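You operate a simulated robot arm through the tools that you are given. There is no shell and no other tool. Be economical: measure what you need, move in short steps, check, and stop when the job is done.

Carry out the task below with a simulated two-armed robot. There is one attempt and no reset: what you move stays moved.

Task
Brush the light bar clean, wipe the mat, then lift the bar down on to it.
Fine: brush the chalk off with the green brush, wipe with the purple sponge and put both back. Carry the bar in both hands. Set down upright: green brush. What is to be rubbed or washed off counts as gone when no trace of it is left.

The check looks at the end state, three seconds after you hand in, the way a careful person would. Anything else that was tipped, shoved, dropped, spilled or broken makes it a failure.

Robot
Two 6-joint arms with two-finger parallel grippers on one trunk, on a base that drives. Base frame: it is fixed to the floor where the robot stands at the start and does not move with it; the origin is under the middle of the robot, x ahead of it, y to its left, z up; the surface under the hand at the start is at about z = 880. Lengths are in mm, angles in rad, forces in N, time in s.
The left shoulder is at the start at [60, 187, 1258], the right one opposite. With the tool pointing down near the work surface each hand reaches from about 100 to 600 mm from the robot's upright axis, wherever it stands, measured 20 degrees to its own side. Places, roughly: chalk dust [300, -100, 900]; light bar (121x8x8 cm) [600, 100, 1200]; rubber mat [300, 100, 900]. Payload 1.57 kg a hand.
The tool frame of a hand sits at the grasp point between the pads (the TCP): z along the fingers, y along the line on which they close. The tips reach 30 mm beyond it. Largest opening 110 mm; finger width 24, thickness 12; the body of the gripper, 48 by 112 mm, starts 78 mm behind the TCP.
Orientation is told as [roll, pitch, yaw] about the base's x, y, z axes, in that order, counted from this pose: with the fingers straight down and closing along the base's y, the tool's x points along the base's -x, its y along +y and its z along -z.

Tools
- The arms move only by the tool nudge_tool. It takes "left_increments", "right_increments" or both (then of equal length, played together; a hand with none holds still); each is a list of rows, each a list of 7 numbers: the shift along the tool's x, y, z in mm, then the turn, a rotation vector about the tool's x, y, z in rad, then the gripper command, from -1 (shut) to 1 (fully open), values between in proportion. In form: [[x, y, z, wx, wy, wz, fingers], ...]. A call has 1 to 8 rows; each row shifts and turns the commanded pose from where the row before left it, along the tool's axes as they then stand. Rows are played at 5 a second. More than 50 mm and 0.15 rad between two rows, or a gripper value outside its range, and nothing of the call is played. Where a pose cannot be reached the arm comes as near as it can. A force on the tool above 60 N (or 10 N above the force at the start of the call, whichever is more), or a blocked arm, ends the call early, and 0.2 s more pass. Each finger travels about 153 mm/s and halts on what it meets, pressing with about 42 N; the grip force reading is that of the motor and also rises with nothing between the fingers. The clock runs only during rows and for 0.2 s after the last one: add rows that do not move to give the fingers time. It gives the time, the measured TCP pose, the force on the tool (base axes), the opening and the grip force at its end, in the units of the frame above (readings bear some noise), with the torque about the TCP (base axes, N m) and any sound that the robot's microphone picked up.
- Cameras (640 x 400 px; columns grow to the right, rows downward): "scene" is now at [12.1, 14.1, 1794.7]; the picture's right is [0.18, -0.98, 0.00], its down [-0.79, -0.15, -0.60] and it looks along [0.59, 0.11, -0.80] (base axes); focal length 280 px, centre (320, 200). "left" rides on the left gripper at [70, -16, -141] in its tool frame; the picture's right is [0.23, 0.97, 0.00], its down [-0.86, 0.20, -0.48] and it looks along [-0.47, 0.11, 0.88] (tool axes); focal length 222 px, centre (320, 200). "right" rides on the right gripper at [70, 16, -141] in its tool frame; the picture's right is [-0.23, 0.97, 0.00], its down [-0.86, -0.20, -0.48] and it looks along [-0.47, -0.11, 0.88] (tool axes); focal length 222 px, centre (320, 200). There is no depth. A picture from a camera that has moved, and an enlarged one, comes with that camera's place and axes in the base frame and with its lens.
- snapshot(camera): a new picture of that camera. No time passes.
- raise_lower(by): slides the trunk up (or, below 0, down) by that many mm; the arms and the scene camera ride with it, the base frame stays. It gives what a move gives, with no picture.
- roll_base(legs): drives the robot by 1 to 6 legs, each [ahead, left, turn to the left] in mm, mm and rad, along the robot's own axes; the way and the turn of a leg run together, so that a leg with both is an arc; at most 1500 mm and 3.142 rad a leg. The arms and the cameras ride along, it lands a little off, and it stops where it bumps. It gives what a move gives.
- pan_tilt(pan, tilt): turns the head with the scene camera to pan (to the left, within 1.501 rad either way) and tilt (down, from -0.506 to 1.204), counted from straight ahead of the robot. It gives what a move gives.
- inspect(camera, box): a new picture of the part [left, top, right, bottom] of that camera's present view, enlarged. No time passes.
- finish_job(): hands the job in; it is judged then, once.

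Go step by step. Nothing tells you exact positions but the pictures and the camera data: compare them with the known pose of the tool, close in by small moves and look again before you grip or let go. The budget is 120 turns and 100 pictures, counting those below and the enlarged ones. Unless the task says otherwise, let go and move clear before handing in, and close with one line.

The tools are called after "Request:" as a command line: name --argument value ..., lists and objects as JSON in quotes. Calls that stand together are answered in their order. nudge_tool: Moves the arms, as the interface text tells. Its arguments: {"type":"object","properties":{"left_increments":{"type":"array","items":{"type":"array","items":{"type":"number"}}},"right_increments":{"type":"array","items":{"type":"array","items":{"type":"number"}}}},"required":[]} The other tools are called the same way: raise_lower (by) slides the trunk up or down; roll_base (legs) drives the base; pan_tilt (pan, tilt) turns the head that bears the scene camera; snapshot (camera) takes a picture; inspect (camera, box) takes an enlarged picture of a part of a camera's view; finish_job () hands the job in.

At the start:

```text
clock: 0.0
left_ee_pos: [357.2, 194.1, 1479.1]
left_orientation: [-0.001, -0.001, -0.001]
left_ft_force: [0.1, 0.4, 0.5]
left_torque: [0.01, 0.02, 0.01]
left_gripper_width: 110.0
left_finger_force: 0.0
right_ee_pos: [332.3, -90.6, 1528.8]
right_orientation: [0.002, 0.001, 0.001]
right_ft_force: [0.0, 0.3, -0.5]
right_torque: [-0.03, 0.02, 0.0]
right_gripper_width: 109.8
right_finger_force: 0.0
trunk travel left (down, up): [-886.0, 104.0]
robot x, y, heading: [0.3, -0.6, -0.002]
head pan, tilt: [0.185, 0.927]
```

scene: 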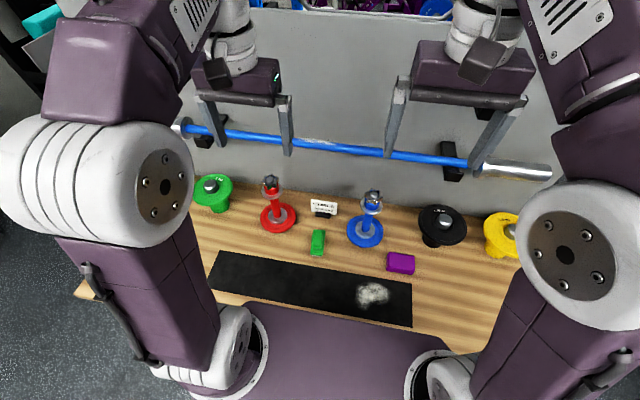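
right: 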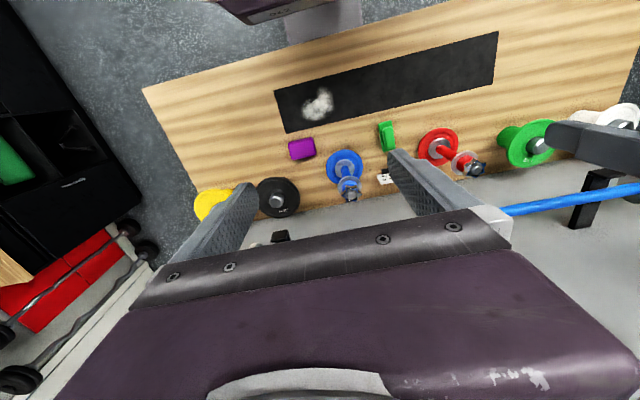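
left: 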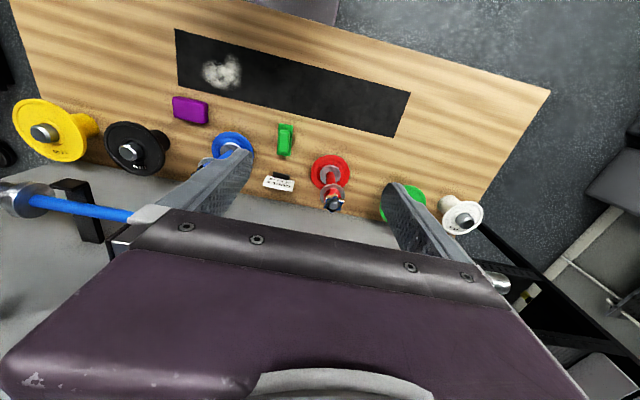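

I see a bench with a dark mat (chalk on its right part), green brush, purple sponge, and the blue bar on wall hooks behind. I'll look closer first.

Request:
inspect --camera "scene" --box '[160, 90, 360, 215]'

Request:
inspect --camera "scene" --box '[360, 100, 560, 225]'

Request:
inspect --camera "scene" --box '[190, 200, 430, 350]'

```text
3.20 times, centred on (260, 152) of scene
camera zoom: at [12.1, 14.1, 1794.7], right [0.18, -0.98, 0.0], down [-0.79, -0.15, -0.6], along [0.59, 0.11, -0.8], focal length 894 px, centre (512, 352)
```

zoom: 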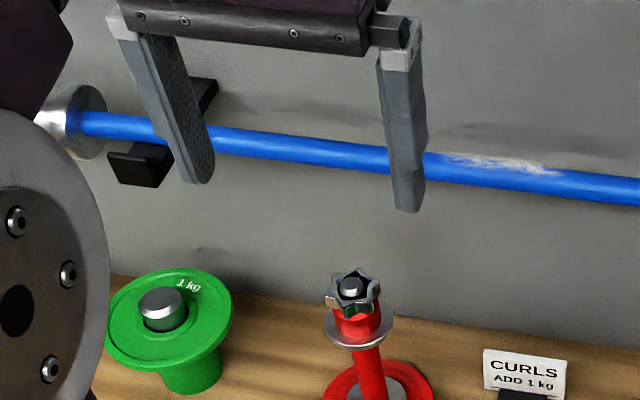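

```text
3.20 times, centred on (460, 162) of scene
camera zoom: at [12.1, 14.1, 1794.7], right [0.18, -0.98, 0.0], down [-0.79, -0.15, -0.6], along [0.59, 0.11, -0.8], focal length 894 px, centre (-128, 320)
```

zoom: 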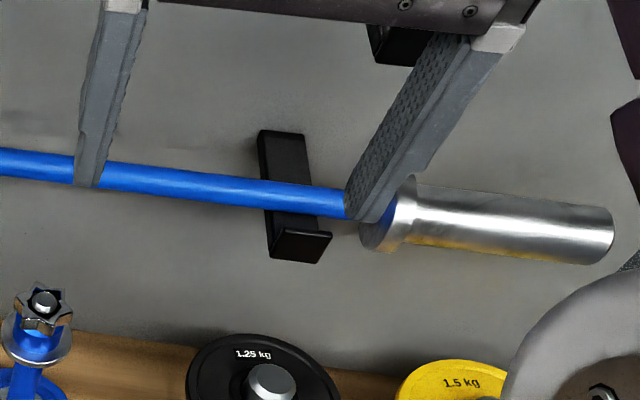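

```text
2.67 times, centred on (310, 275) of scene
camera zoom: at [12.1, 14.1, 1794.7], right [0.18, -0.98, 0.0], down [-0.79, -0.15, -0.6], along [0.59, 0.11, -0.8], focal length 745 px, centre (347, 0)
```

zoom: 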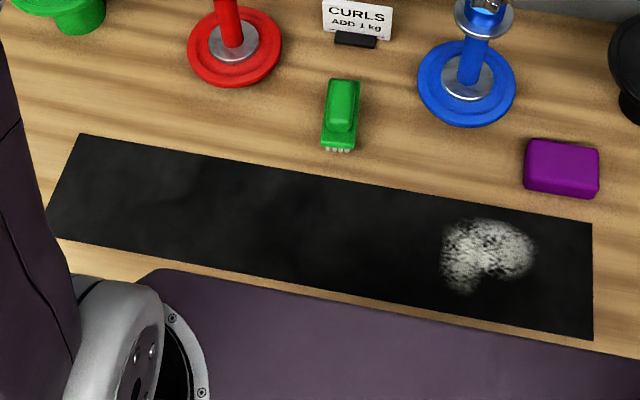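

Request:
nudge_tool --left_increments '[[-14, -11, 42, 0, 0, 0, 1], [-14, -11, 42, 0, 0, 0, 1], [-14, -11, 42, 0, 0, 0, 1], [-14, -11, 42, 0, 0, 0, 1], [-14, -11, 42, 0, 0, 0, 1], [-14, -11, 42, 0, 0, 0, 1], [-14, -11, 42, 0, 0, 0, 1], [-14, -10, 42, 0, 0, 0, 1]]' --right_increments '[[-14, -11, 42, 0, 0, 0, 1], [-14, -11, 42, 0, 0, 0, 1], [-14, -11, 42, 0, 0, 0, 1], [-14, -11, 42, 0, 0, 0, 1], [-14, -11, 42, 0, 0, 0, 1], [-14, -11, 42, 0, 0, 0, 1], [-14, -11, 42, 0, 0, 0, 1], [-14, -11, 42, 0, 0, 0, 1]]'

Request:
snapshot --camera "left"

Request:
snapshot --camera "right"

Request:
snapshot --camera "scene"

```text
clock: 1.8
left_ee_pos: [472.0, 107.0, 1141.6]
left_orientation: [0.001, 0.004, 0.0]
left_ft_force: [0.8, -0.2, 0.5]
left_torque: [0.03, 0.04, 0.02]
left_gripper_width: 109.9
left_finger_force: 0.1
right_ee_pos: [445.3, -177.4, 1189.8]
right_orientation: [-0.001, 0.002, 0.0]
right_ft_force: [0.4, 0.7, -0.5]
right_torque: [0.03, 0.06, 0.01]
right_gripper_width: 110.0
right_finger_force: 0.2
trunk travel left (down, up): [-886.0, 104.0]
robot x, y, heading: [0.6, -0.2, 0.004]
head pan, tilt: [0.185, 0.927]
```

```text
93 pictures are left
camera left: at [404.3, 90.6, 1282.9], right [-0.23, 0.97, 0.0], down [0.86, 0.2, 0.48], along [0.46, 0.11, -0.88], focal length 222 px, centre (320, 200)
```

left: 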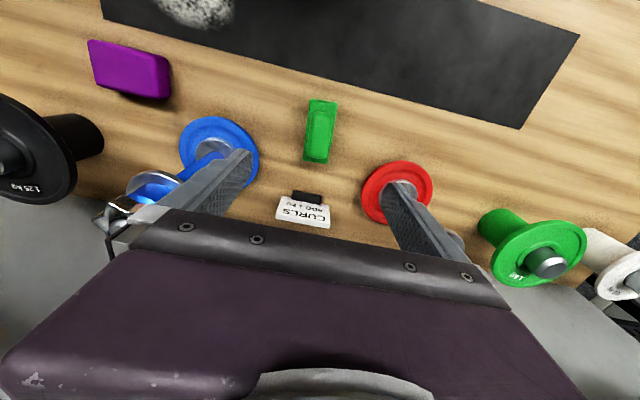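

```text
92 pictures are left
camera right: at [375.9, -161.2, 1330.2], right [0.23, 0.97, 0.0], down [0.86, -0.2, 0.48], along [0.46, -0.11, -0.88], focal length 222 px, centre (320, 200)
```

right: 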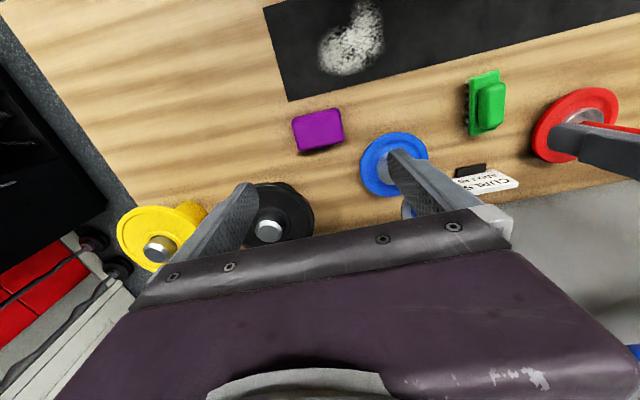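

```text
91 pictures are left
camera scene: at [17.1, 12.6, 1794.7], right [0.18, -0.98, 0.0], down [-0.79, -0.15, -0.6], along [0.59, 0.11, -0.8], focal length 280 px, centre (320, 200)
```

scene: 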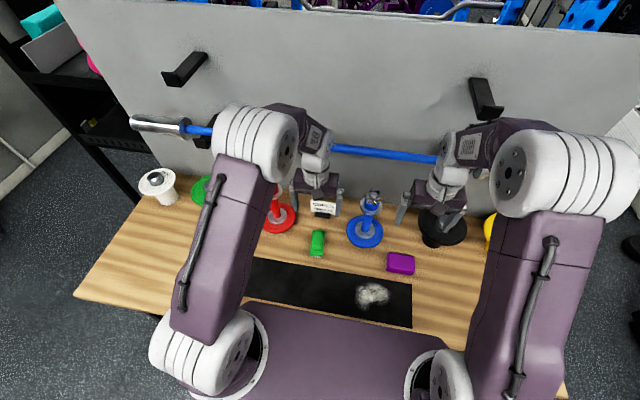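

Request:
inspect --camera "right" --box '[420, 50, 580, 150]'

Request:
inspect --camera "left" --box '[260, 80, 390, 180]'

Request:
inspect --camera "right" --box '[260, 80, 390, 180]'

```text
4.00 times, centred on (500, 100) of right
camera zoom: at [375.9, -161.2, 1330.2], right [0.23, 0.97, 0.0], down [0.86, -0.2, 0.48], along [0.46, -0.11, -0.88], focal length 888 px, centre (-400, 600)
```

zoom: 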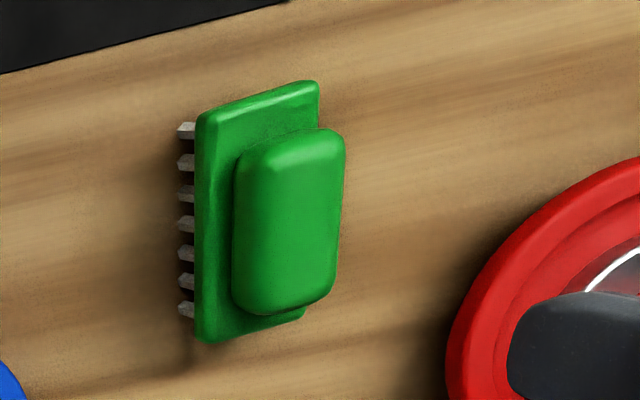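

```text
4.00 times, centred on (325, 130) of left
camera zoom: at [404.3, 90.6, 1282.9], right [-0.23, 0.97, 0.0], down [0.86, 0.2, 0.48], along [0.46, 0.11, -0.88], focal length 888 px, centre (300, 480)
```

zoom: 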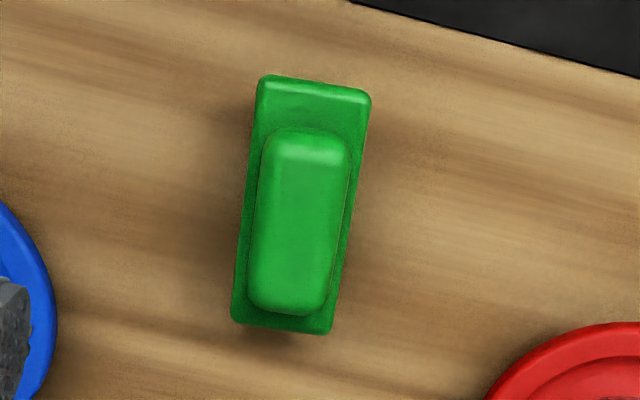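

```text
4.00 times, centred on (325, 130) of right
camera zoom: at [375.9, -161.2, 1330.2], right [0.23, 0.97, 0.0], down [0.86, -0.2, 0.48], along [0.46, -0.11, -0.88], focal length 888 px, centre (300, 480)
```

zoom: 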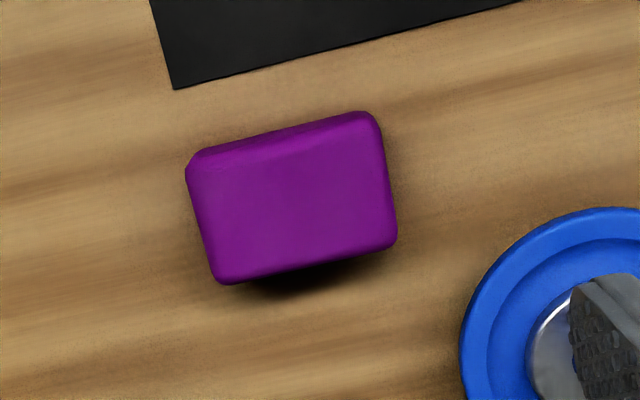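

The brush knob is at about (476,108), top z≈929, yaw ≈0.09; the sponge is near (455,-184). I'll lower the left hand to just above the brush and check.

Request:
nudge_tool --left_increments '[[-1, 1, 36, 0, 0, -0.03, 0.4], [-1, 1, 36, 0, 0, -0.03, 0.4], [-1, 0, 36, 0, 0, -0.03, 0.4], [-1, 0, 36, 0, 0, 0, 0.4], [0, 0, 30, 0, 0, 0, 0.4], [0, 0, 0, 0, 0, 0, 0.4]]'

Request:
snapshot --camera "left"

Request:
snapshot --camera "right"

```text
clock: 3.2
left_ee_pos: [474.5, 112.8, 967.6]
left_orientation: [0.0, -0.001, 0.09]
left_ft_force: [0.1, 0.4, -0.4]
left_torque: [0.0, -0.02, -0.04]
left_gripper_width: 76.9
left_finger_force: 0.0
right_ee_pos: [442.2, -177.4, 1191.0]
right_orientation: [0.0, 0.0, 0.001]
right_ft_force: [0.3, -0.5, -0.2]
right_torque: [0.02, 0.0, 0.0]
right_gripper_width: 110.0
right_finger_force: 0.1
trunk travel left (down, up): [-886.0, 104.0]
robot x, y, heading: [1.4, 1.7, -0.0]
head pan, tilt: [0.185, 0.927]
```

```text
87 pictures are left
camera left: at [407.2, 89.8, 1108.9], right [-0.31, 0.95, 0.0], down [0.83, 0.28, 0.48], along [0.45, 0.15, -0.88], focal length 222 px, centre (320, 200)
```

left: 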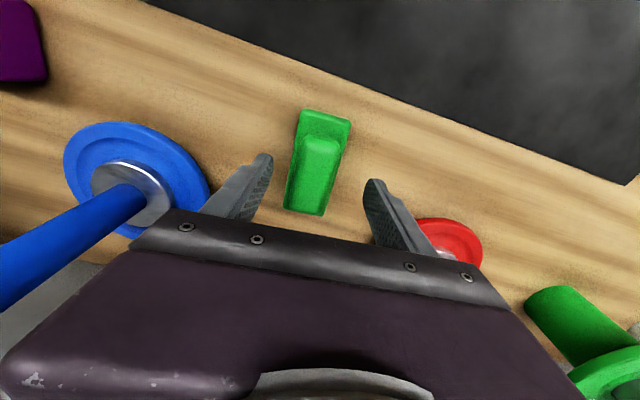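

```text
86 pictures are left
camera right: at [372.0, -159.8, 1332.0], right [0.23, 0.97, 0.0], down [0.86, -0.2, 0.48], along [0.47, -0.11, -0.88], focal length 222 px, centre (320, 200)
```

right: 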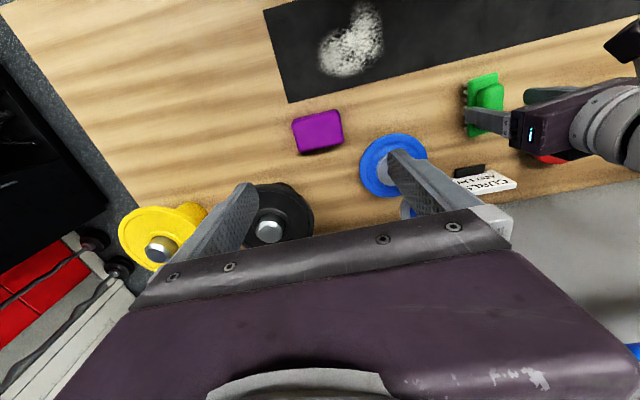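

Request:
nudge_tool --left_increments '[[-3, 0, 15, 0, 0, 0, 0.4], [-1, 0, 14, 0, 0, 0, 0.4], [0, 0, 0, 0, 0, 0, 0.4], [0, 0, 0, 0, 0, 0, -0.2], [0, 0, 0, 0, 0, 0, -0.6], [0, 0, 0, 0, 0, 0, -0.6], [0, 0, 0, 0, 0, 0, -0.6]]'

Request:
inspect --camera "right" --box '[420, 50, 580, 150]'

Request:
inspect --camera "left" --box '[240, 90, 400, 240]'

```text
clock: 4.8
left_ee_pos: [476.6, 111.9, 938.7]
left_orientation: [-0.001, 0.0, 0.092]
left_ft_force: [-0.6, 0.3, 1.8]
left_torque: [0.0, -0.11, -0.03]
left_gripper_width: 44.1
left_finger_force: 42.0
right_ee_pos: [441.5, -175.9, 1191.0]
right_orientation: [-0.002, -0.001, 0.001]
right_ft_force: [0.4, -0.1, -1.3]
right_torque: [0.0, 0.01, 0.03]
right_gripper_width: 110.1
right_finger_force: 0.0
trunk travel left (down, up): [-886.0, 104.0]
robot x, y, heading: [3.2, 0.4, -0.001]
head pan, tilt: [0.185, 0.927]
```

```text
4.00 times, centred on (500, 100) of right
camera zoom: at [372.0, -160.0, 1332.0], right [0.23, 0.97, 0.0], down [0.86, -0.2, 0.48], along [0.47, -0.11, -0.88], focal length 888 px, centre (-400, 600)
```

zoom: 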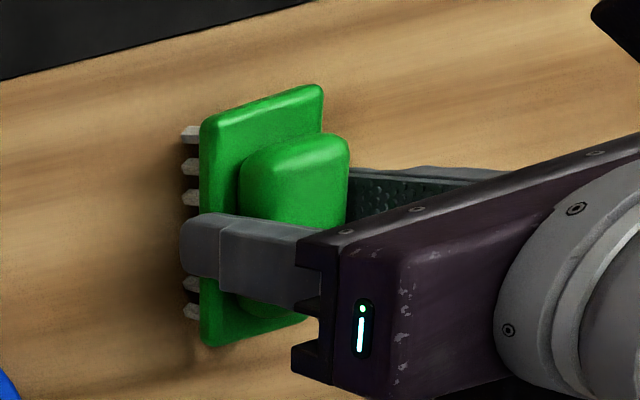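

```text
2.67 times, centred on (320, 165) of left
camera zoom: at [410.1, 89.3, 1080.0], right [-0.31, 0.95, 0.0], down [0.83, 0.28, 0.48], along [0.45, 0.15, -0.88], focal length 592 px, centre (320, 293)
```

zoom: 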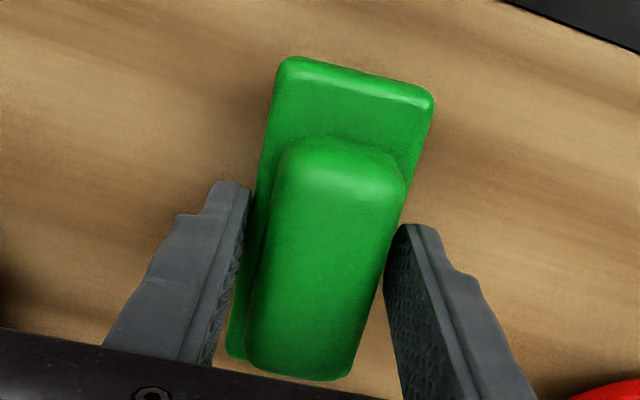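

Request:
nudge_tool --left_increments '[[0, 0, 0, 0, 0, 0, 0.1], [0, 0, 7, 0, 0, 0, 0.1], [-2, 0, 0, 0, 0, 0, 0.1], [0, 0, 0, 0, 0, 0, -0.6], [0, 0, 0, 0, 0, 0, -0.6], [0, 0, 0, 0, 0, 0, -0.6]]'

Request:
nudge_tool --left_increments '[[0, 0, -20, 0, 0, 0, -0.6], [0, 0, -40, 0, 0, 0, -0.6], [0, 0, -40, 0, 0, 0, -0.6], [0, 0, 0, 0, 0, 0, -0.6]]'

Request:
inspect --camera "right" --box '[440, 50, 640, 175]'

Request:
snapshot --camera "left"

```text
clock: 6.2
left_ee_pos: [479.5, 110.9, 933.2]
left_orientation: [0.0, -0.001, 0.092]
left_ft_force: [0.6, -1.1, 0.3]
left_torque: [-0.01, 0.02, 0.02]
left_gripper_width: 44.3
left_finger_force: 41.9
right_ee_pos: [441.2, -175.0, 1190.4]
right_orientation: [0.0, 0.0, 0.0]
right_ft_force: [0.3, 0.3, -1.1]
right_torque: [0.01, -0.03, 0.01]
right_gripper_width: 110.0
right_finger_force: 0.0
trunk travel left (down, up): [-886.0, 104.0]
robot x, y, heading: [-1.4, -1.3, -0.004]
head pan, tilt: [0.185, 0.927]
```

```text
clock: 7.2
left_ee_pos: [481.4, 110.6, 1034.9]
left_orientation: [-0.001, -0.001, 0.091]
left_ft_force: [0.4, 0.1, -1.4]
left_torque: [0.0, 0.03, -0.03]
left_gripper_width: 44.0
left_finger_force: 42.0
right_ee_pos: [442.6, -176.6, 1189.9]
right_orientation: [0.001, 0.002, 0.0]
right_ft_force: [0.2, -0.8, 0.0]
right_torque: [0.03, 0.0, 0.01]
right_gripper_width: 110.0
right_finger_force: 0.0
trunk travel left (down, up): [-886.0, 104.0]
robot x, y, heading: [-0.0, -0.6, 0.001]
head pan, tilt: [0.185, 0.927]
```

```text
3.20 times, centred on (540, 112) of right
camera zoom: at [372.8, -159.7, 1331.7], right [0.23, 0.97, 0.0], down [0.86, -0.2, 0.48], along [0.47, -0.11, -0.88], focal length 711 px, centre (-384, 480)
```

zoom: 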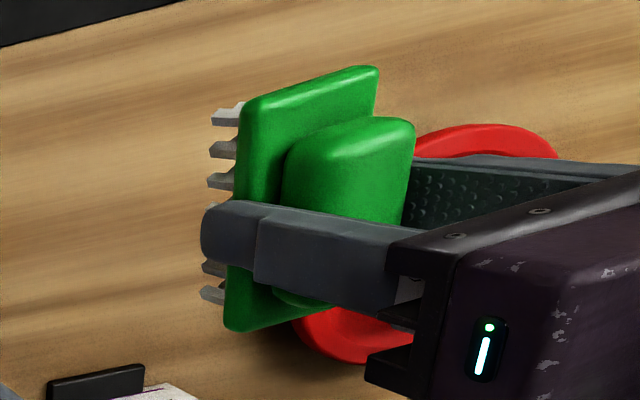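

```text
82 pictures are left
camera left: at [413.6, 87.9, 1175.6], right [-0.31, 0.95, 0.0], down [0.83, 0.28, 0.48], along [0.45, 0.15, -0.88], focal length 222 px, centre (320, 200)
```

left: 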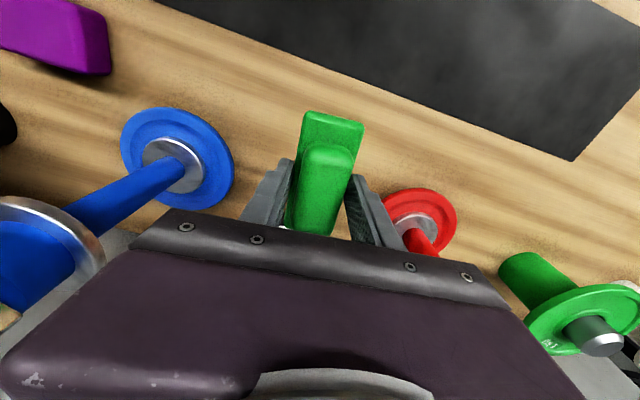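

Brush is gripped firmly. From the several views I take the bar axis at about x=612, z=1248, with its chalk at y≈78–194. I'll raise the trunk for reach and aim the head for a better view.

Request:
raise_lower --by 100

Request:
pan_tilt --pan 0.15 --tilt 0.8

Request:
snapshot --camera "scene"

```text
clock: 8.5
left_ee_pos: [480.4, 110.8, 1134.7]
left_orientation: [0.0, 0.001, 0.091]
left_ft_force: [0.4, -0.6, -1.8]
left_torque: [-0.01, 0.0, -0.01]
left_gripper_width: 43.8
left_finger_force: 42.3
right_ee_pos: [442.3, -176.5, 1290.5]
right_orientation: [0.001, 0.0, 0.0]
right_ft_force: [0.6, -0.4, 0.2]
right_torque: [0.01, 0.02, 0.0]
right_gripper_width: 109.8
right_finger_force: 0.0
trunk travel left (down, up): [-986.0, 4.0]
robot x, y, heading: [0.0, -3.6, -0.001]
head pan, tilt: [0.185, 0.927]
```

```text
clock: 9.2
left_ee_pos: [480.9, 111.8, 1134.1]
left_orientation: [0.001, 0.001, 0.092]
left_ft_force: [0.7, 0.0, -1.2]
left_torque: [0.01, -0.03, -0.02]
left_gripper_width: 44.3
left_finger_force: 42.1
right_ee_pos: [443.2, -175.7, 1291.4]
right_orientation: [0.0, 0.0, 0.001]
right_ft_force: [-1.1, 0.1, 0.8]
right_torque: [0.02, 0.01, -0.02]
right_gripper_width: 110.0
right_finger_force: 0.0
trunk travel left (down, up): [-986.0, 4.0]
robot x, y, heading: [2.4, 2.3, 0.001]
head pan, tilt: [0.15, 0.799]
```

```text
81 pictures are left
camera scene: at [19.6, 12.7, 1904.5], right [0.15, -0.99, 0.0], down [-0.71, -0.11, -0.7], along [0.69, 0.1, -0.72], focal length 280 px, centre (320, 200)
```

scene: 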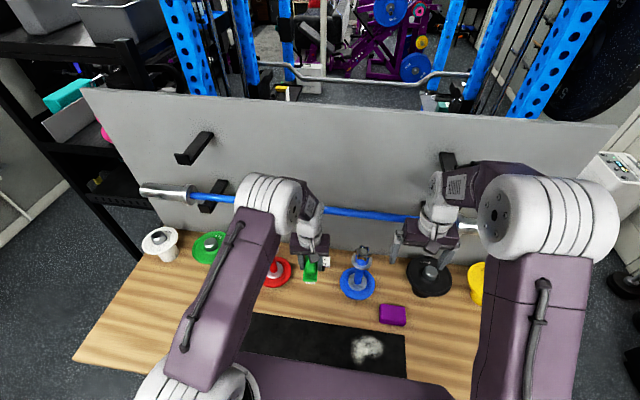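

Request:
nudge_tool --left_increments '[[0, 0, -45, 0, 0, 0.092, -0.6], [0, 0, -45, 0, 0, 0, -0.6], [0, 0, -45, 0, 0, 0, -0.6], [0, 0, -45, 0, 0, 0, -0.6], [0, 0, -45, 0, 0, 0, -0.6], [-43, 26, 0, 0, 0, 0, -0.6], [-43, 26, 0, 0, 0, 0, -0.6], [-43, 26, 0, 0, 0, 0, -0.6]]' --right_increments '[[40, -10, 0, 0, 0, 0, 1], [40, -10, 0, 0, 0, 0, 1], [40, -10, 0, 0, 0, 0, 1], [30, -10, 0, 0, 0, 0, 1], [0, -20, 20, 0, 0, 0, 1], [0, -20, 20, 0, 0, 0, 1], [0, -20, 20, 0, 0, 0, 1], [0, -20, 20, 0, 0, 0, 1]]'

Request:
snapshot --camera "scene"

Request:
snapshot --camera "left"

Request:
snapshot --camera "right"

```text
refused: row 6 steps farther than a row can; nothing moved
```

```text
80 pictures are left
camera scene: at [19.6, 12.7, 1904.5], right [0.15, -0.99, 0.0], down [-0.71, -0.11, -0.7], along [0.69, 0.1, -0.72], focal length 280 px, centre (320, 200)
```

scene: 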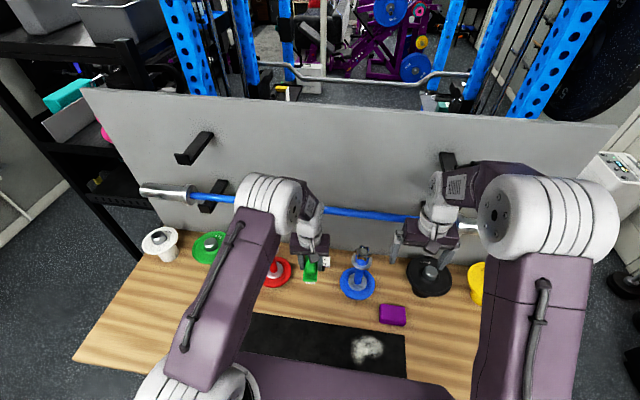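

```text
79 pictures are left
camera left: at [413.5, 87.9, 1275.4], right [-0.31, 0.95, 0.0], down [0.83, 0.28, 0.48], along [0.45, 0.15, -0.88], focal length 222 px, centre (320, 200)
```

left: 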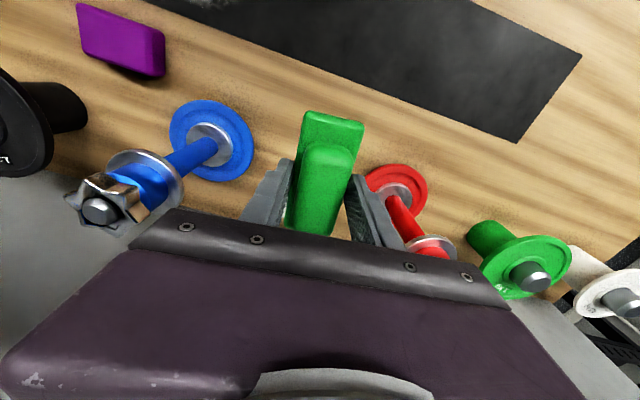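

```text
78 pictures are left
camera right: at [372.6, -159.8, 1431.8], right [0.23, 0.97, 0.0], down [0.86, -0.2, 0.48], along [0.47, -0.11, -0.88], focal length 222 px, centre (320, 200)
```

right: 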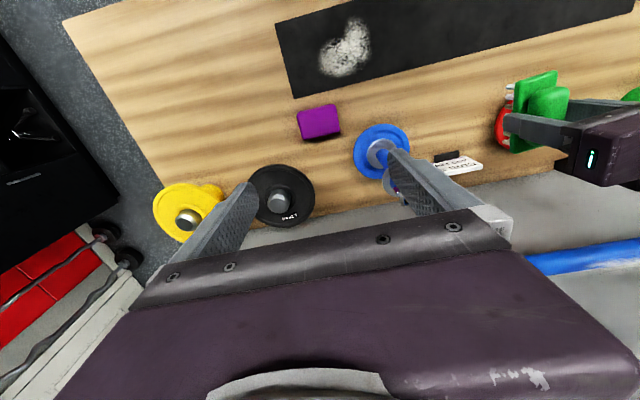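

A row was too long; nothing moved. I'll redo it with shorter steps.

Request:
nudge_tool --left_increments '[[0, 0, -45, 0, 0, 0.092, -0.6], [0, 0, -45, 0, 0, 0, -0.6], [0, 0, -45, 0, 0, 0, -0.6], [0, 0, -45, 0, 0, 0, -0.6], [0, 0, -45, 0, 0, 0, -0.6], [-42, 25, 0, 0, 0, 0, -0.6], [-42, 25, 0, 0, 0, 0, -0.6], [-42, 25, 0, 0, 0, 0, -0.6]]' --right_increments '[[40, -10, 0, 0, 0, 0, 1], [40, -10, 0, 0, 0, 0, 1], [40, -10, 0, 0, 0, 0, 1], [30, -10, 0, 0, 0, 0, 1], [0, -10, 0, 0, 0, 0, 1], [0, -10, 0, 0, 0, 0, 1], [0, -10, 0, 0, 0, 0, 1], [0, -10, 0, 0, 0, 0, 1]]'

Request:
snapshot --camera "scene"

Request:
snapshot --camera "right"

Request:
snapshot --camera "left"

```text
clock: 11.0
left_ee_pos: [582.5, 180.9, 1354.0]
left_orientation: [0.001, 0.004, -0.001]
left_ft_force: [0.3, 1.6, -0.7]
left_torque: [0.04, -0.03, 0.02]
left_gripper_width: 43.9
left_finger_force: 41.5
left hand out of reach, approached as far as the arm can: row 8
right_ee_pos: [292.4, -255.5, 1289.2]
right_orientation: [0.0, 0.0, -0.001]
right_ft_force: [-0.8, 0.6, -0.3]
right_torque: [0.0, -0.03, 0.02]
right_gripper_width: 110.0
right_finger_force: 0.1
trunk travel left (down, up): [-986.0, 4.0]
robot x, y, heading: [1.2, 2.2, -0.002]
head pan, tilt: [0.15, 0.799]
```

```text
77 pictures are left
camera scene: at [20.7, 13.7, 1904.6], right [0.15, -0.99, 0.0], down [-0.71, -0.11, -0.7], along [0.69, 0.1, -0.72], focal length 280 px, centre (320, 200)
```

scene: 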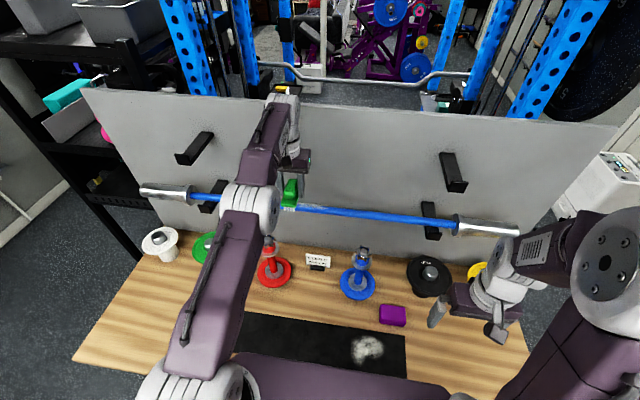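

```text
76 pictures are left
camera right: at [222.9, -239.1, 1431.1], right [0.23, 0.97, 0.0], down [0.86, -0.2, 0.48], along [0.47, -0.11, -0.88], focal length 222 px, centre (320, 200)
```

right: 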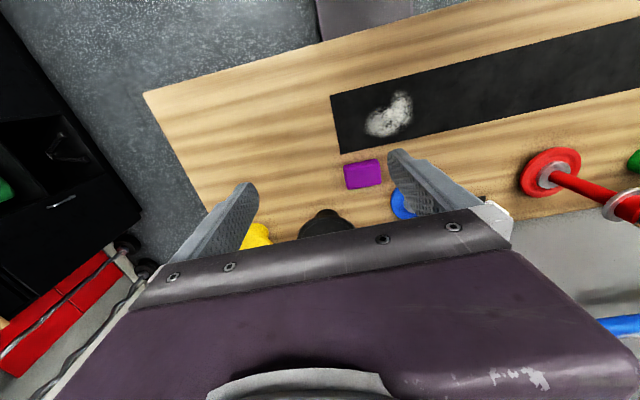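

```text
75 pictures are left
camera left: at [514.7, 164.5, 1495.3], right [-0.23, 0.97, 0.0], down [0.86, 0.2, 0.48], along [0.46, 0.11, -0.88], focal length 222 px, centre (320, 200)
```

left: 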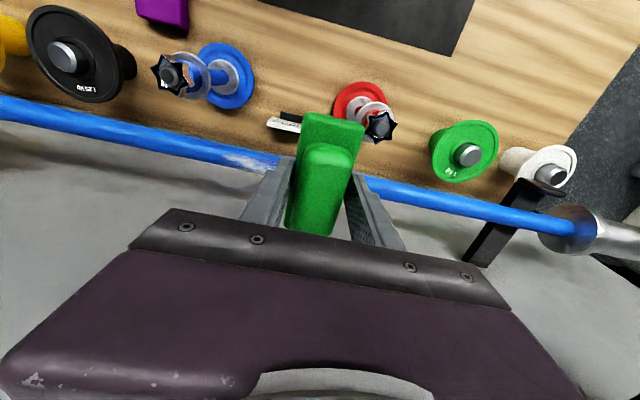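

The left arm reaches only x≈582 pointing straight down, but the bar (x≈610, z≈1248) can be brushed with the hand pitched so the bristles face forward-down, where the chalk is. Pitching now.

Request:
nudge_tool --left_increments '[[12, 5, 0, 0, -0.15, 0, -0.6], [12, 5, 0, 0, -0.15, 0, -0.6], [10, 5, 0, 0, -0.15, 0, -0.6], [10, 5, 0, 0, -0.15, 0, -0.6], [0, 0, 0, 0, 0, 0, -0.6]]'

Request:
snapshot --camera "left"

Request:
inspect --camera "scene" --box '[200, 140, 400, 265]'

```text
clock: 12.2
left_ee_pos: [537.5, 200.3, 1346.7]
left_orientation: [0.0, -0.6, 0.0]
left_ft_force: [-0.2, 0.0, -2.1]
left_torque: [0.03, -0.01, 0.02]
left_gripper_width: 44.2
left_finger_force: 42.2
right_ee_pos: [291.4, -256.7, 1289.7]
right_orientation: [0.001, 0.001, 0.001]
right_ft_force: [-0.8, 0.1, -0.4]
right_torque: [-0.02, 0.01, 0.03]
right_gripper_width: 109.9
right_finger_force: 0.1
trunk travel left (down, up): [-986.0, 4.0]
robot x, y, heading: [0.1, 0.2, 0.003]
head pan, tilt: [0.15, 0.799]
```

```text
74 pictures are left
camera left: at [401.5, 183.6, 1423.4], right [-0.19, 0.97, -0.13], down [0.43, 0.2, 0.88], along [0.88, 0.11, -0.46], focal length 222 px, centre (320, 200)
```

left: 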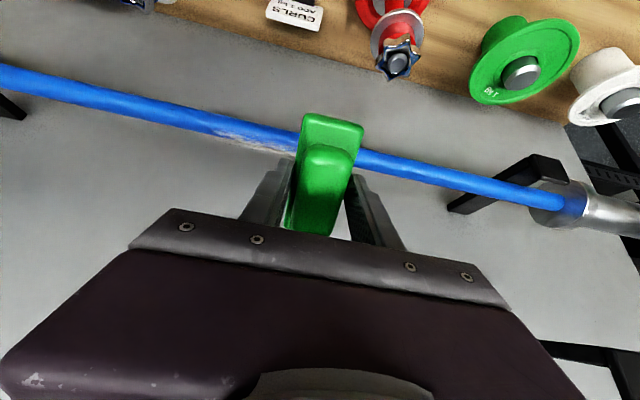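

```text
3.20 times, centred on (300, 202) of scene
camera zoom: at [19.1, 12.7, 1904.6], right [0.15, -0.99, 0.0], down [-0.71, -0.11, -0.7], along [0.69, 0.1, -0.72], focal length 894 px, centre (384, 192)
```

zoom: 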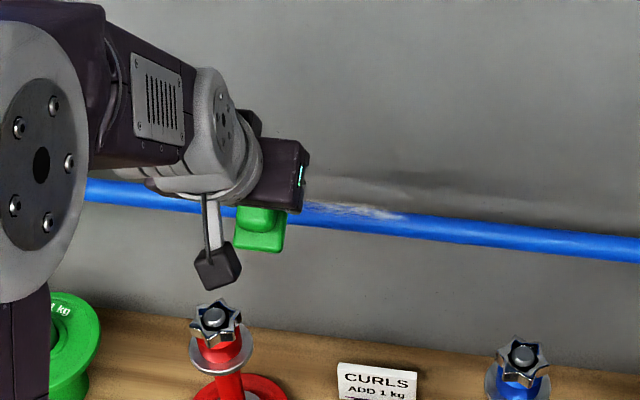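

The chalk actually sits on the top/back of the bar, so I need the brush over the top, with more reach. I'll check how much room the base has to the bench.

Request:
pan_tilt --pan 0.0 --tilt 1.2

Request:
snapshot --camera "scene"

Request:
snapshot --camera "right"

```text
clock: 13.1
left_ee_pos: [540.0, 200.1, 1346.4]
left_orientation: [0.0, -0.599, -0.002]
left_ft_force: [-0.2, 0.3, -0.1]
left_torque: [0.0, 0.04, -0.04]
left_gripper_width: 44.2
left_finger_force: 41.8
right_ee_pos: [292.1, -255.8, 1290.2]
right_orientation: [0.001, -0.001, 0.0]
right_ft_force: [-0.9, -0.8, 0.0]
right_torque: [0.03, 0.03, 0.0]
right_gripper_width: 110.0
right_finger_force: 0.1
trunk travel left (down, up): [-986.0, 4.0]
robot x, y, heading: [-0.7, -3.2, -0.0]
head pan, tilt: [0.0, 1.201]
```

```text
72 pictures are left
camera scene: at [-4.1, 0.8, 1876.9], right [0.0, -1.0, 0.0], down [-0.93, 0.0, -0.36], along [0.36, 0.0, -0.93], focal length 280 px, centre (320, 200)
```

scene: 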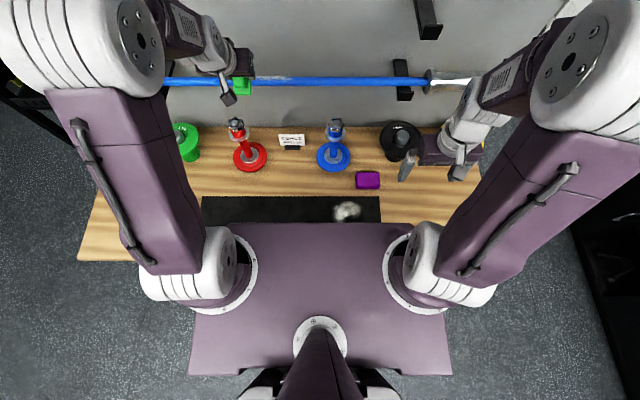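

```text
71 pictures are left
camera right: at [222.1, -239.5, 1431.0], right [0.23, 0.97, 0.0], down [0.86, -0.2, 0.48], along [0.47, -0.11, -0.88], focal length 222 px, centre (320, 200)
```

right: 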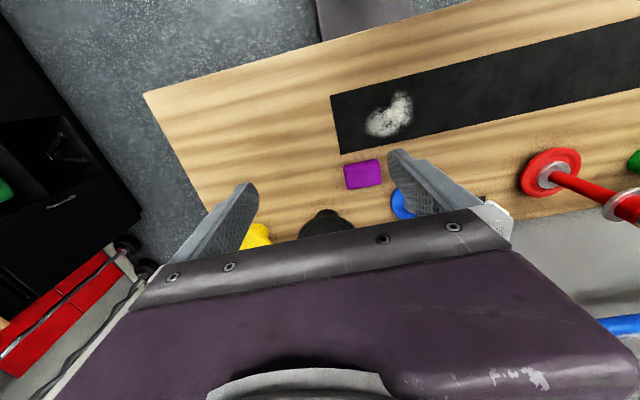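

Request:
nudge_tool --right_increments '[[-10, -20, 0, 0, 0.15, 0, 1], [0, -20, 0, 0, 0.15, 0, 1], [0, -20, 0, 0, 0.15, 0, 1], [0, -20, 0, 0, 0.15, 0, 1], [0, 0, 0, 0, 0.15, 0, 1], [0, 0, 0, 0, 0.15, 0, 1]]'

Request:
snapshot --camera "right"

```text
clock: 14.5
left_ee_pos: [539.2, 199.9, 1345.9]
left_orientation: [0.002, -0.598, -0.002]
left_ft_force: [0.4, 0.5, -0.3]
left_torque: [0.0, 0.02, 0.0]
left_gripper_width: 44.0
left_finger_force: 42.0
right_ee_pos: [303.3, -336.2, 1290.6]
right_orientation: [0.0, 0.903, 0.001]
right_ft_force: [0.0, 0.2, -0.3]
right_torque: [-0.02, 0.02, 0.01]
right_gripper_width: 110.1
right_finger_force: 0.1
trunk travel left (down, up): [-986.0, 4.0]
robot x, y, heading: [-0.8, -2.0, -0.007]
head pan, tilt: [0.0, 1.201]
```

```text
70 pictures are left
camera right: at [371.0, -320.2, 1432.5], right [0.14, 0.97, -0.18], down [0.91, -0.2, -0.38], along [-0.4, -0.11, -0.91], focal length 222 px, centre (320, 200)
```

right: 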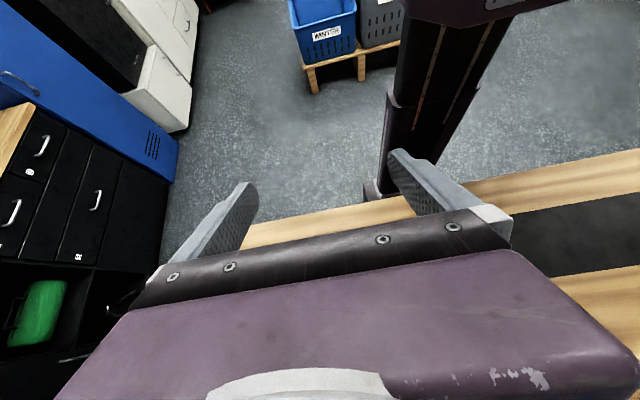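

Request:
nudge_tool --left_increments '[[27, 0, -31, 0, 0, 0, -0.6], [10, 0, 0, 0, 0.15, 0, -0.6], [10, 0, 0, 0, 0.15, 0, -0.6], [10, 0, 0, 0, 0.15, 0, -0.6], [10, 0, 0, 0, 0.15, 0, -0.6], [0, 0, 0, 0, 0, 0, -0.6]]' --right_increments '[[0, 0, 0, 0, -0.15, 0, 1], [0, 0, 0, 0, -0.15, 0, 1], [0, 0, 0, 0, -0.15, 0, 1], [0, 0, 0, 0, -0.15, 0, 1], [0, 0, 0, 0, -0.15, 0, 1], [0, 0, 0, 0, -0.15, 0, 1]]'

Request:
roll_base --legs '[[30, 0, 0]]'

```text
clock: 15.9
left_ee_pos: [462.0, 201.1, 1342.9]
left_orientation: [0.001, 0.001, -0.002]
left_ft_force: [-0.4, -0.7, -0.7]
left_torque: [-0.03, 0.05, 0.02]
left_gripper_width: 44.2
left_finger_force: 42.2
right_ee_pos: [302.0, -336.5, 1290.6]
right_orientation: [-0.002, -0.002, 0.0]
right_ft_force: [-0.2, 0.0, -1.0]
right_torque: [-0.02, -0.03, 0.0]
right_gripper_width: 109.9
right_finger_force: 0.0
trunk travel left (down, up): [-986.0, 4.0]
robot x, y, heading: [-0.3, 1.5, -0.001]
head pan, tilt: [0.0, 1.201]
```

```text
clock: 16.7
left_ee_pos: [484.8, 200.7, 1345.4]
left_orientation: [-0.002, -0.007, -0.003]
left_ft_force: [-0.7, -0.2, -0.5]
left_torque: [-0.02, -0.11, -0.02]
left_gripper_width: 44.1
left_finger_force: 42.5
right_ee_pos: [325.6, -337.3, 1291.9]
right_orientation: [0.0, -0.008, 0.0]
right_ft_force: [-1.2, 0.6, 1.3]
right_torque: [-0.04, -0.09, 0.0]
right_gripper_width: 109.7
right_finger_force: 0.0
trunk travel left (down, up): [-986.0, 4.0]
robot x, y, heading: [31.4, -1.0, -0.004]
head pan, tilt: [0.0, 1.201]
```

Request:
roll_base --legs '[[40, 0, 0]]'

Request:
snapshot --camera "right"

```text
clock: 17.6
left_ee_pos: [521.1, 201.0, 1347.9]
left_orientation: [0.001, -0.009, -0.001]
left_ft_force: [-0.2, 0.5, -1.7]
left_torque: [0.03, -0.13, -0.01]
left_gripper_width: 44.0
left_finger_force: 41.8
right_ee_pos: [363.0, -337.6, 1293.9]
right_orientation: [-0.002, -0.008, 0.0]
right_ft_force: [-1.2, -0.4, 1.5]
right_torque: [-0.01, -0.11, 0.01]
right_gripper_width: 110.0
right_finger_force: 0.0
trunk travel left (down, up): [-986.0, 4.0]
robot x, y, heading: [73.7, -1.4, 0.001]
head pan, tilt: [0.0, 1.201]
```

```text
69 pictures are left
camera right: at [290.8, -320.5, 1433.9], right [0.23, 0.97, 0.0], down [0.85, -0.2, 0.49], along [0.47, -0.11, -0.87], focal length 222 px, centre (320, 200)
```

right: 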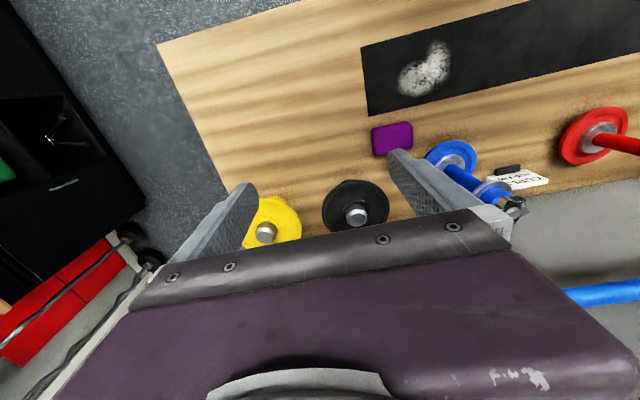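

No bump; the base is now 73 mm further ahead. Bring the brush over the bar, straight down, slightly above contact.

Request:
nudge_tool --left_increments '[[-45, 2, 0, 0, 0, 0, -0.6], [-45, 2, 0, 0, 0, 0, -0.6], [0, 0, 10, 0, 0, 0, -0.6], [0, 0, 0, 0, 0, 0, -0.6]]'

Request:
pan_tilt --pan 0.1 --tilt 0.8

Request:
inspect --camera "scene" --box '[200, 140, 400, 265]'

Request:
snapshot --camera "left"

```text
clock: 18.6
left_ee_pos: [625.2, 202.6, 1332.3]
left_orientation: [0.0, 0.002, -0.002]
left_ft_force: [1.4, -0.2, -1.7]
left_torque: [0.01, 0.03, -0.04]
left_gripper_width: 44.3
left_finger_force: 42.2
right_ee_pos: [375.2, -336.9, 1289.6]
right_orientation: [0.001, 0.002, 0.0]
right_ft_force: [0.3, 0.1, -0.4]
right_torque: [-0.03, 0.06, 0.01]
right_gripper_width: 110.0
right_finger_force: 0.1
trunk travel left (down, up): [-986.0, 4.0]
robot x, y, heading: [70.4, 1.9, -0.002]
head pan, tilt: [0.0, 1.201]
```

```text
clock: 19.5
left_ee_pos: [624.7, 204.1, 1332.0]
left_orientation: [0.0, 0.001, -0.001]
left_ft_force: [-0.8, 0.1, -0.4]
left_torque: [0.04, 0.0, -0.02]
left_gripper_width: 43.8
left_finger_force: 42.2
right_ee_pos: [375.6, -336.8, 1290.9]
right_orientation: [0.0, 0.0, -0.001]
right_ft_force: [0.0, -0.5, 0.3]
right_torque: [-0.03, 0.0, 0.02]
right_gripper_width: 109.9
right_finger_force: 0.1
trunk travel left (down, up): [-986.0, 4.0]
robot x, y, heading: [72.2, -0.1, -0.006]
head pan, tilt: [0.099, 0.799]
```

```text
3.20 times, centred on (300, 202) of scene
camera zoom: at [92.1, 8.7, 1904.5], right [0.1, -0.99, 0.0], down [-0.71, -0.07, -0.7], along [0.69, 0.07, -0.72], focal length 894 px, centre (384, 192)
```

zoom: 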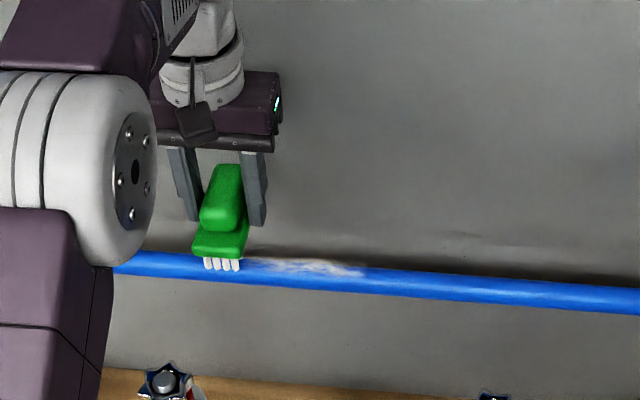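

```text
67 pictures are left
camera left: at [556.2, 186.7, 1473.8], right [-0.23, 0.97, 0.0], down [0.86, 0.2, 0.48], along [0.47, 0.11, -0.88], focal length 222 px, centre (320, 200)
```

left: 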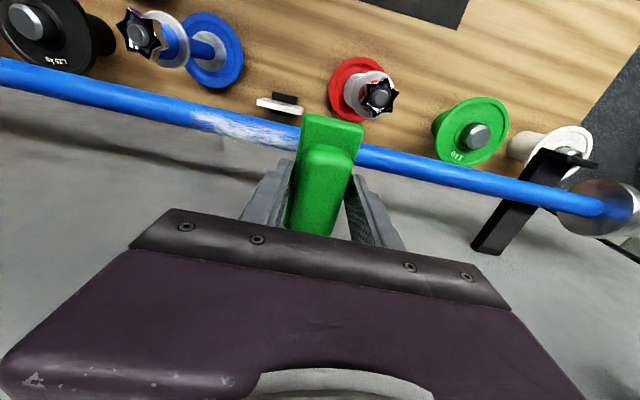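

Request:
nudge_tool --left_increments '[[3, 0, 6, 0, 0, 0, -0.6], [2, 0, 5, 0, 0, 0, -0.6], [0, 0, 4, 0, 0, 0, -0.6], [0, 0, 0, 0, 0, 0, -0.6]]'

Request:
inspect --camera "scene" --box '[220, 180, 340, 255]'

```text
clock: 20.5
left_ee_pos: [619.3, 204.3, 1318.7]
left_orientation: [0.0, -0.001, -0.002]
left_ft_force: [0.4, 0.3, -1.3]
left_torque: [0.02, -0.03, 0.0]
left_gripper_width: 44.2
left_finger_force: 42.3
right_ee_pos: [373.6, -337.4, 1289.9]
right_orientation: [0.002, 0.0, 0.001]
right_ft_force: [0.3, 0.9, 0.4]
right_torque: [0.0, -0.01, -0.01]
right_gripper_width: 110.0
right_finger_force: 0.1
trunk travel left (down, up): [-986.0, 4.0]
robot x, y, heading: [69.5, 2.3, 0.004]
head pan, tilt: [0.099, 0.799]
```

```text
5.33 times, centred on (280, 218) of scene
camera zoom: at [90.9, 8.6, 1904.6], right [0.1, -0.99, 0.0], down [-0.71, -0.07, -0.7], along [0.69, 0.07, -0.72], focal length 1491 px, centre (533, 107)
```

zoom: 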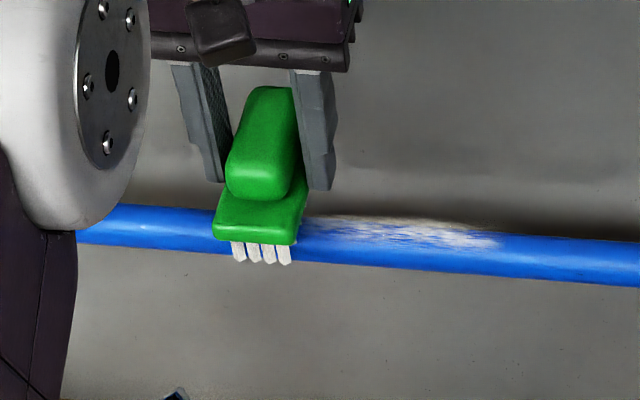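

Request:
nudge_tool --left_increments '[[0, 0, 2, 0, 0, 0, -0.6], [0, 0, 2, 0, 0, 0, -0.6], [0, 0, 0, 0, 0, 0, -0.6]]'

Request:
nudge_tool --left_increments '[[0, 0, 2, 0, 0, 0, -0.6], [0, 0, 1, 0, 0, 0, -0.6], [0, 0, 0, 0, 0, 0, -0.6]]'

```text
clock: 21.3
left_ee_pos: [618.5, 206.1, 1313.5]
left_orientation: [0.0, 0.001, -0.001]
left_ft_force: [1.0, -0.7, -1.6]
left_torque: [-0.01, 0.0, 0.02]
left_gripper_width: 44.1
left_finger_force: 41.9
right_ee_pos: [373.9, -336.4, 1289.6]
right_orientation: [-0.002, 0.001, 0.0]
right_ft_force: [0.1, -0.1, -0.3]
right_torque: [0.01, -0.01, 0.01]
right_gripper_width: 109.9
right_finger_force: 0.1
trunk travel left (down, up): [-986.0, 4.0]
robot x, y, heading: [68.2, -2.0, -0.001]
head pan, tilt: [0.099, 0.799]
```

```text
clock: 22.1
left_ee_pos: [617.6, 204.4, 1311.7]
left_orientation: [0.0, 0.0, -0.002]
left_ft_force: [0.7, -0.8, -0.9]
left_torque: [-0.03, -0.03, 0.01]
left_gripper_width: 44.0
left_finger_force: 41.9
right_ee_pos: [373.0, -336.3, 1289.8]
right_orientation: [0.0, 0.0, 0.0]
right_ft_force: [0.2, -0.1, 0.0]
right_torque: [0.0, 0.0, -0.02]
right_gripper_width: 110.0
right_finger_force: 0.1
trunk travel left (down, up): [-986.0, 4.0]
robot x, y, heading: [70.9, -1.9, -0.003]
head pan, tilt: [0.099, 0.799]
```

Request:
nudge_tool --left_increments '[[0, 0, 2, 0, 0, 0, -0.6], [0, 0, 2, 0, 0, 0, -0.6], [0, 0, 0, 0, 0, 0, -0.6]]'

Request:
inspect --camera "scene" --box '[220, 180, 340, 255]'

```text
clock: 22.9
left_ee_pos: [617.9, 205.4, 1308.0]
left_orientation: [0.0, -0.001, -0.001]
left_ft_force: [-0.2, 0.4, 8.3]
left_torque: [0.07, 0.07, 0.01]
left_gripper_width: 44.1
left_finger_force: 42.1
right_ee_pos: [372.8, -338.2, 1291.4]
right_orientation: [0.001, -0.001, 0.0]
right_ft_force: [0.4, -0.4, -0.5]
right_torque: [-0.03, 0.02, -0.01]
right_gripper_width: 109.9
right_finger_force: 0.1
trunk travel left (down, up): [-986.0, 4.0]
robot x, y, heading: [71.3, -0.6, -0.002]
head pan, tilt: [0.099, 0.799]
```

```text
5.33 times, centred on (280, 218) of scene
camera zoom: at [89.3, 8.3, 1904.7], right [0.1, -0.99, 0.0], down [-0.71, -0.07, -0.7], along [0.69, 0.07, -0.72], focal length 1491 px, centre (533, 107)
```

zoom: 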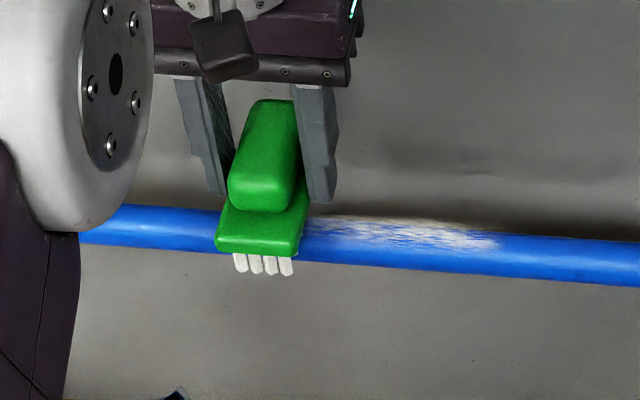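

Contact at about 9 N. Now sweep along the bar and back.

Request:
nudge_tool --left_increments '[[0, 12, 0, 0, 0, 0, -0.6], [0, -24, 0, 0, 0, 0, -0.6], [0, -24, 0, 0, 0, 0, -0.6], [0, -24, 0, 0, 0, 0, -0.6], [0, -24, 0, 0, 0, 0, -0.6], [0, -24, 0, 0, 0, 0, -0.6], [0, -24, 0, 0, 0, 0, -0.6], [0, -20, 0, 0, 0, 0, -0.6]]'

Request:
inspect --camera "scene" --box '[220, 170, 380, 270]'

```text
clock: 24.7
left_ee_pos: [618.4, 53.1, 1305.7]
left_orientation: [0.0, 0.001, 0.0]
left_ft_force: [0.5, 4.0, 11.7]
left_torque: [0.04, 0.09, 0.02]
left_gripper_width: 44.0
left_finger_force: 41.6
right_ee_pos: [371.4, -336.6, 1291.3]
right_orientation: [0.0, -0.001, 0.0]
right_ft_force: [-0.8, -0.1, 0.4]
right_torque: [0.01, 0.02, -0.01]
right_gripper_width: 110.3
right_finger_force: 0.1
trunk travel left (down, up): [-986.0, 4.0]
robot x, y, heading: [71.3, -2.8, -0.001]
head pan, tilt: [0.099, 0.799]
```

```text
4.00 times, centred on (300, 220) of scene
camera zoom: at [88.5, 9.2, 1904.4], right [0.1, -1.0, 0.0], down [-0.71, -0.07, -0.7], along [0.69, 0.07, -0.72], focal length 1118 px, centre (400, 120)
```

zoom: 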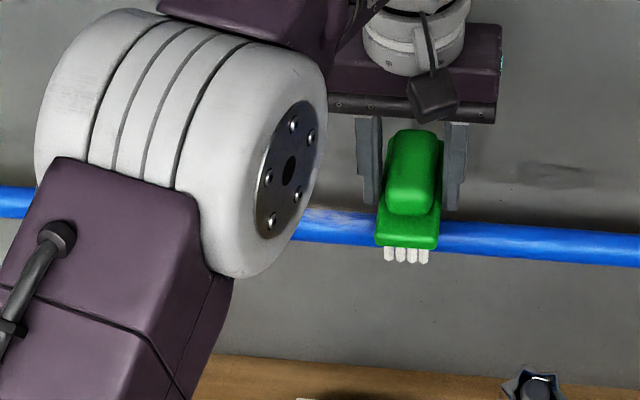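

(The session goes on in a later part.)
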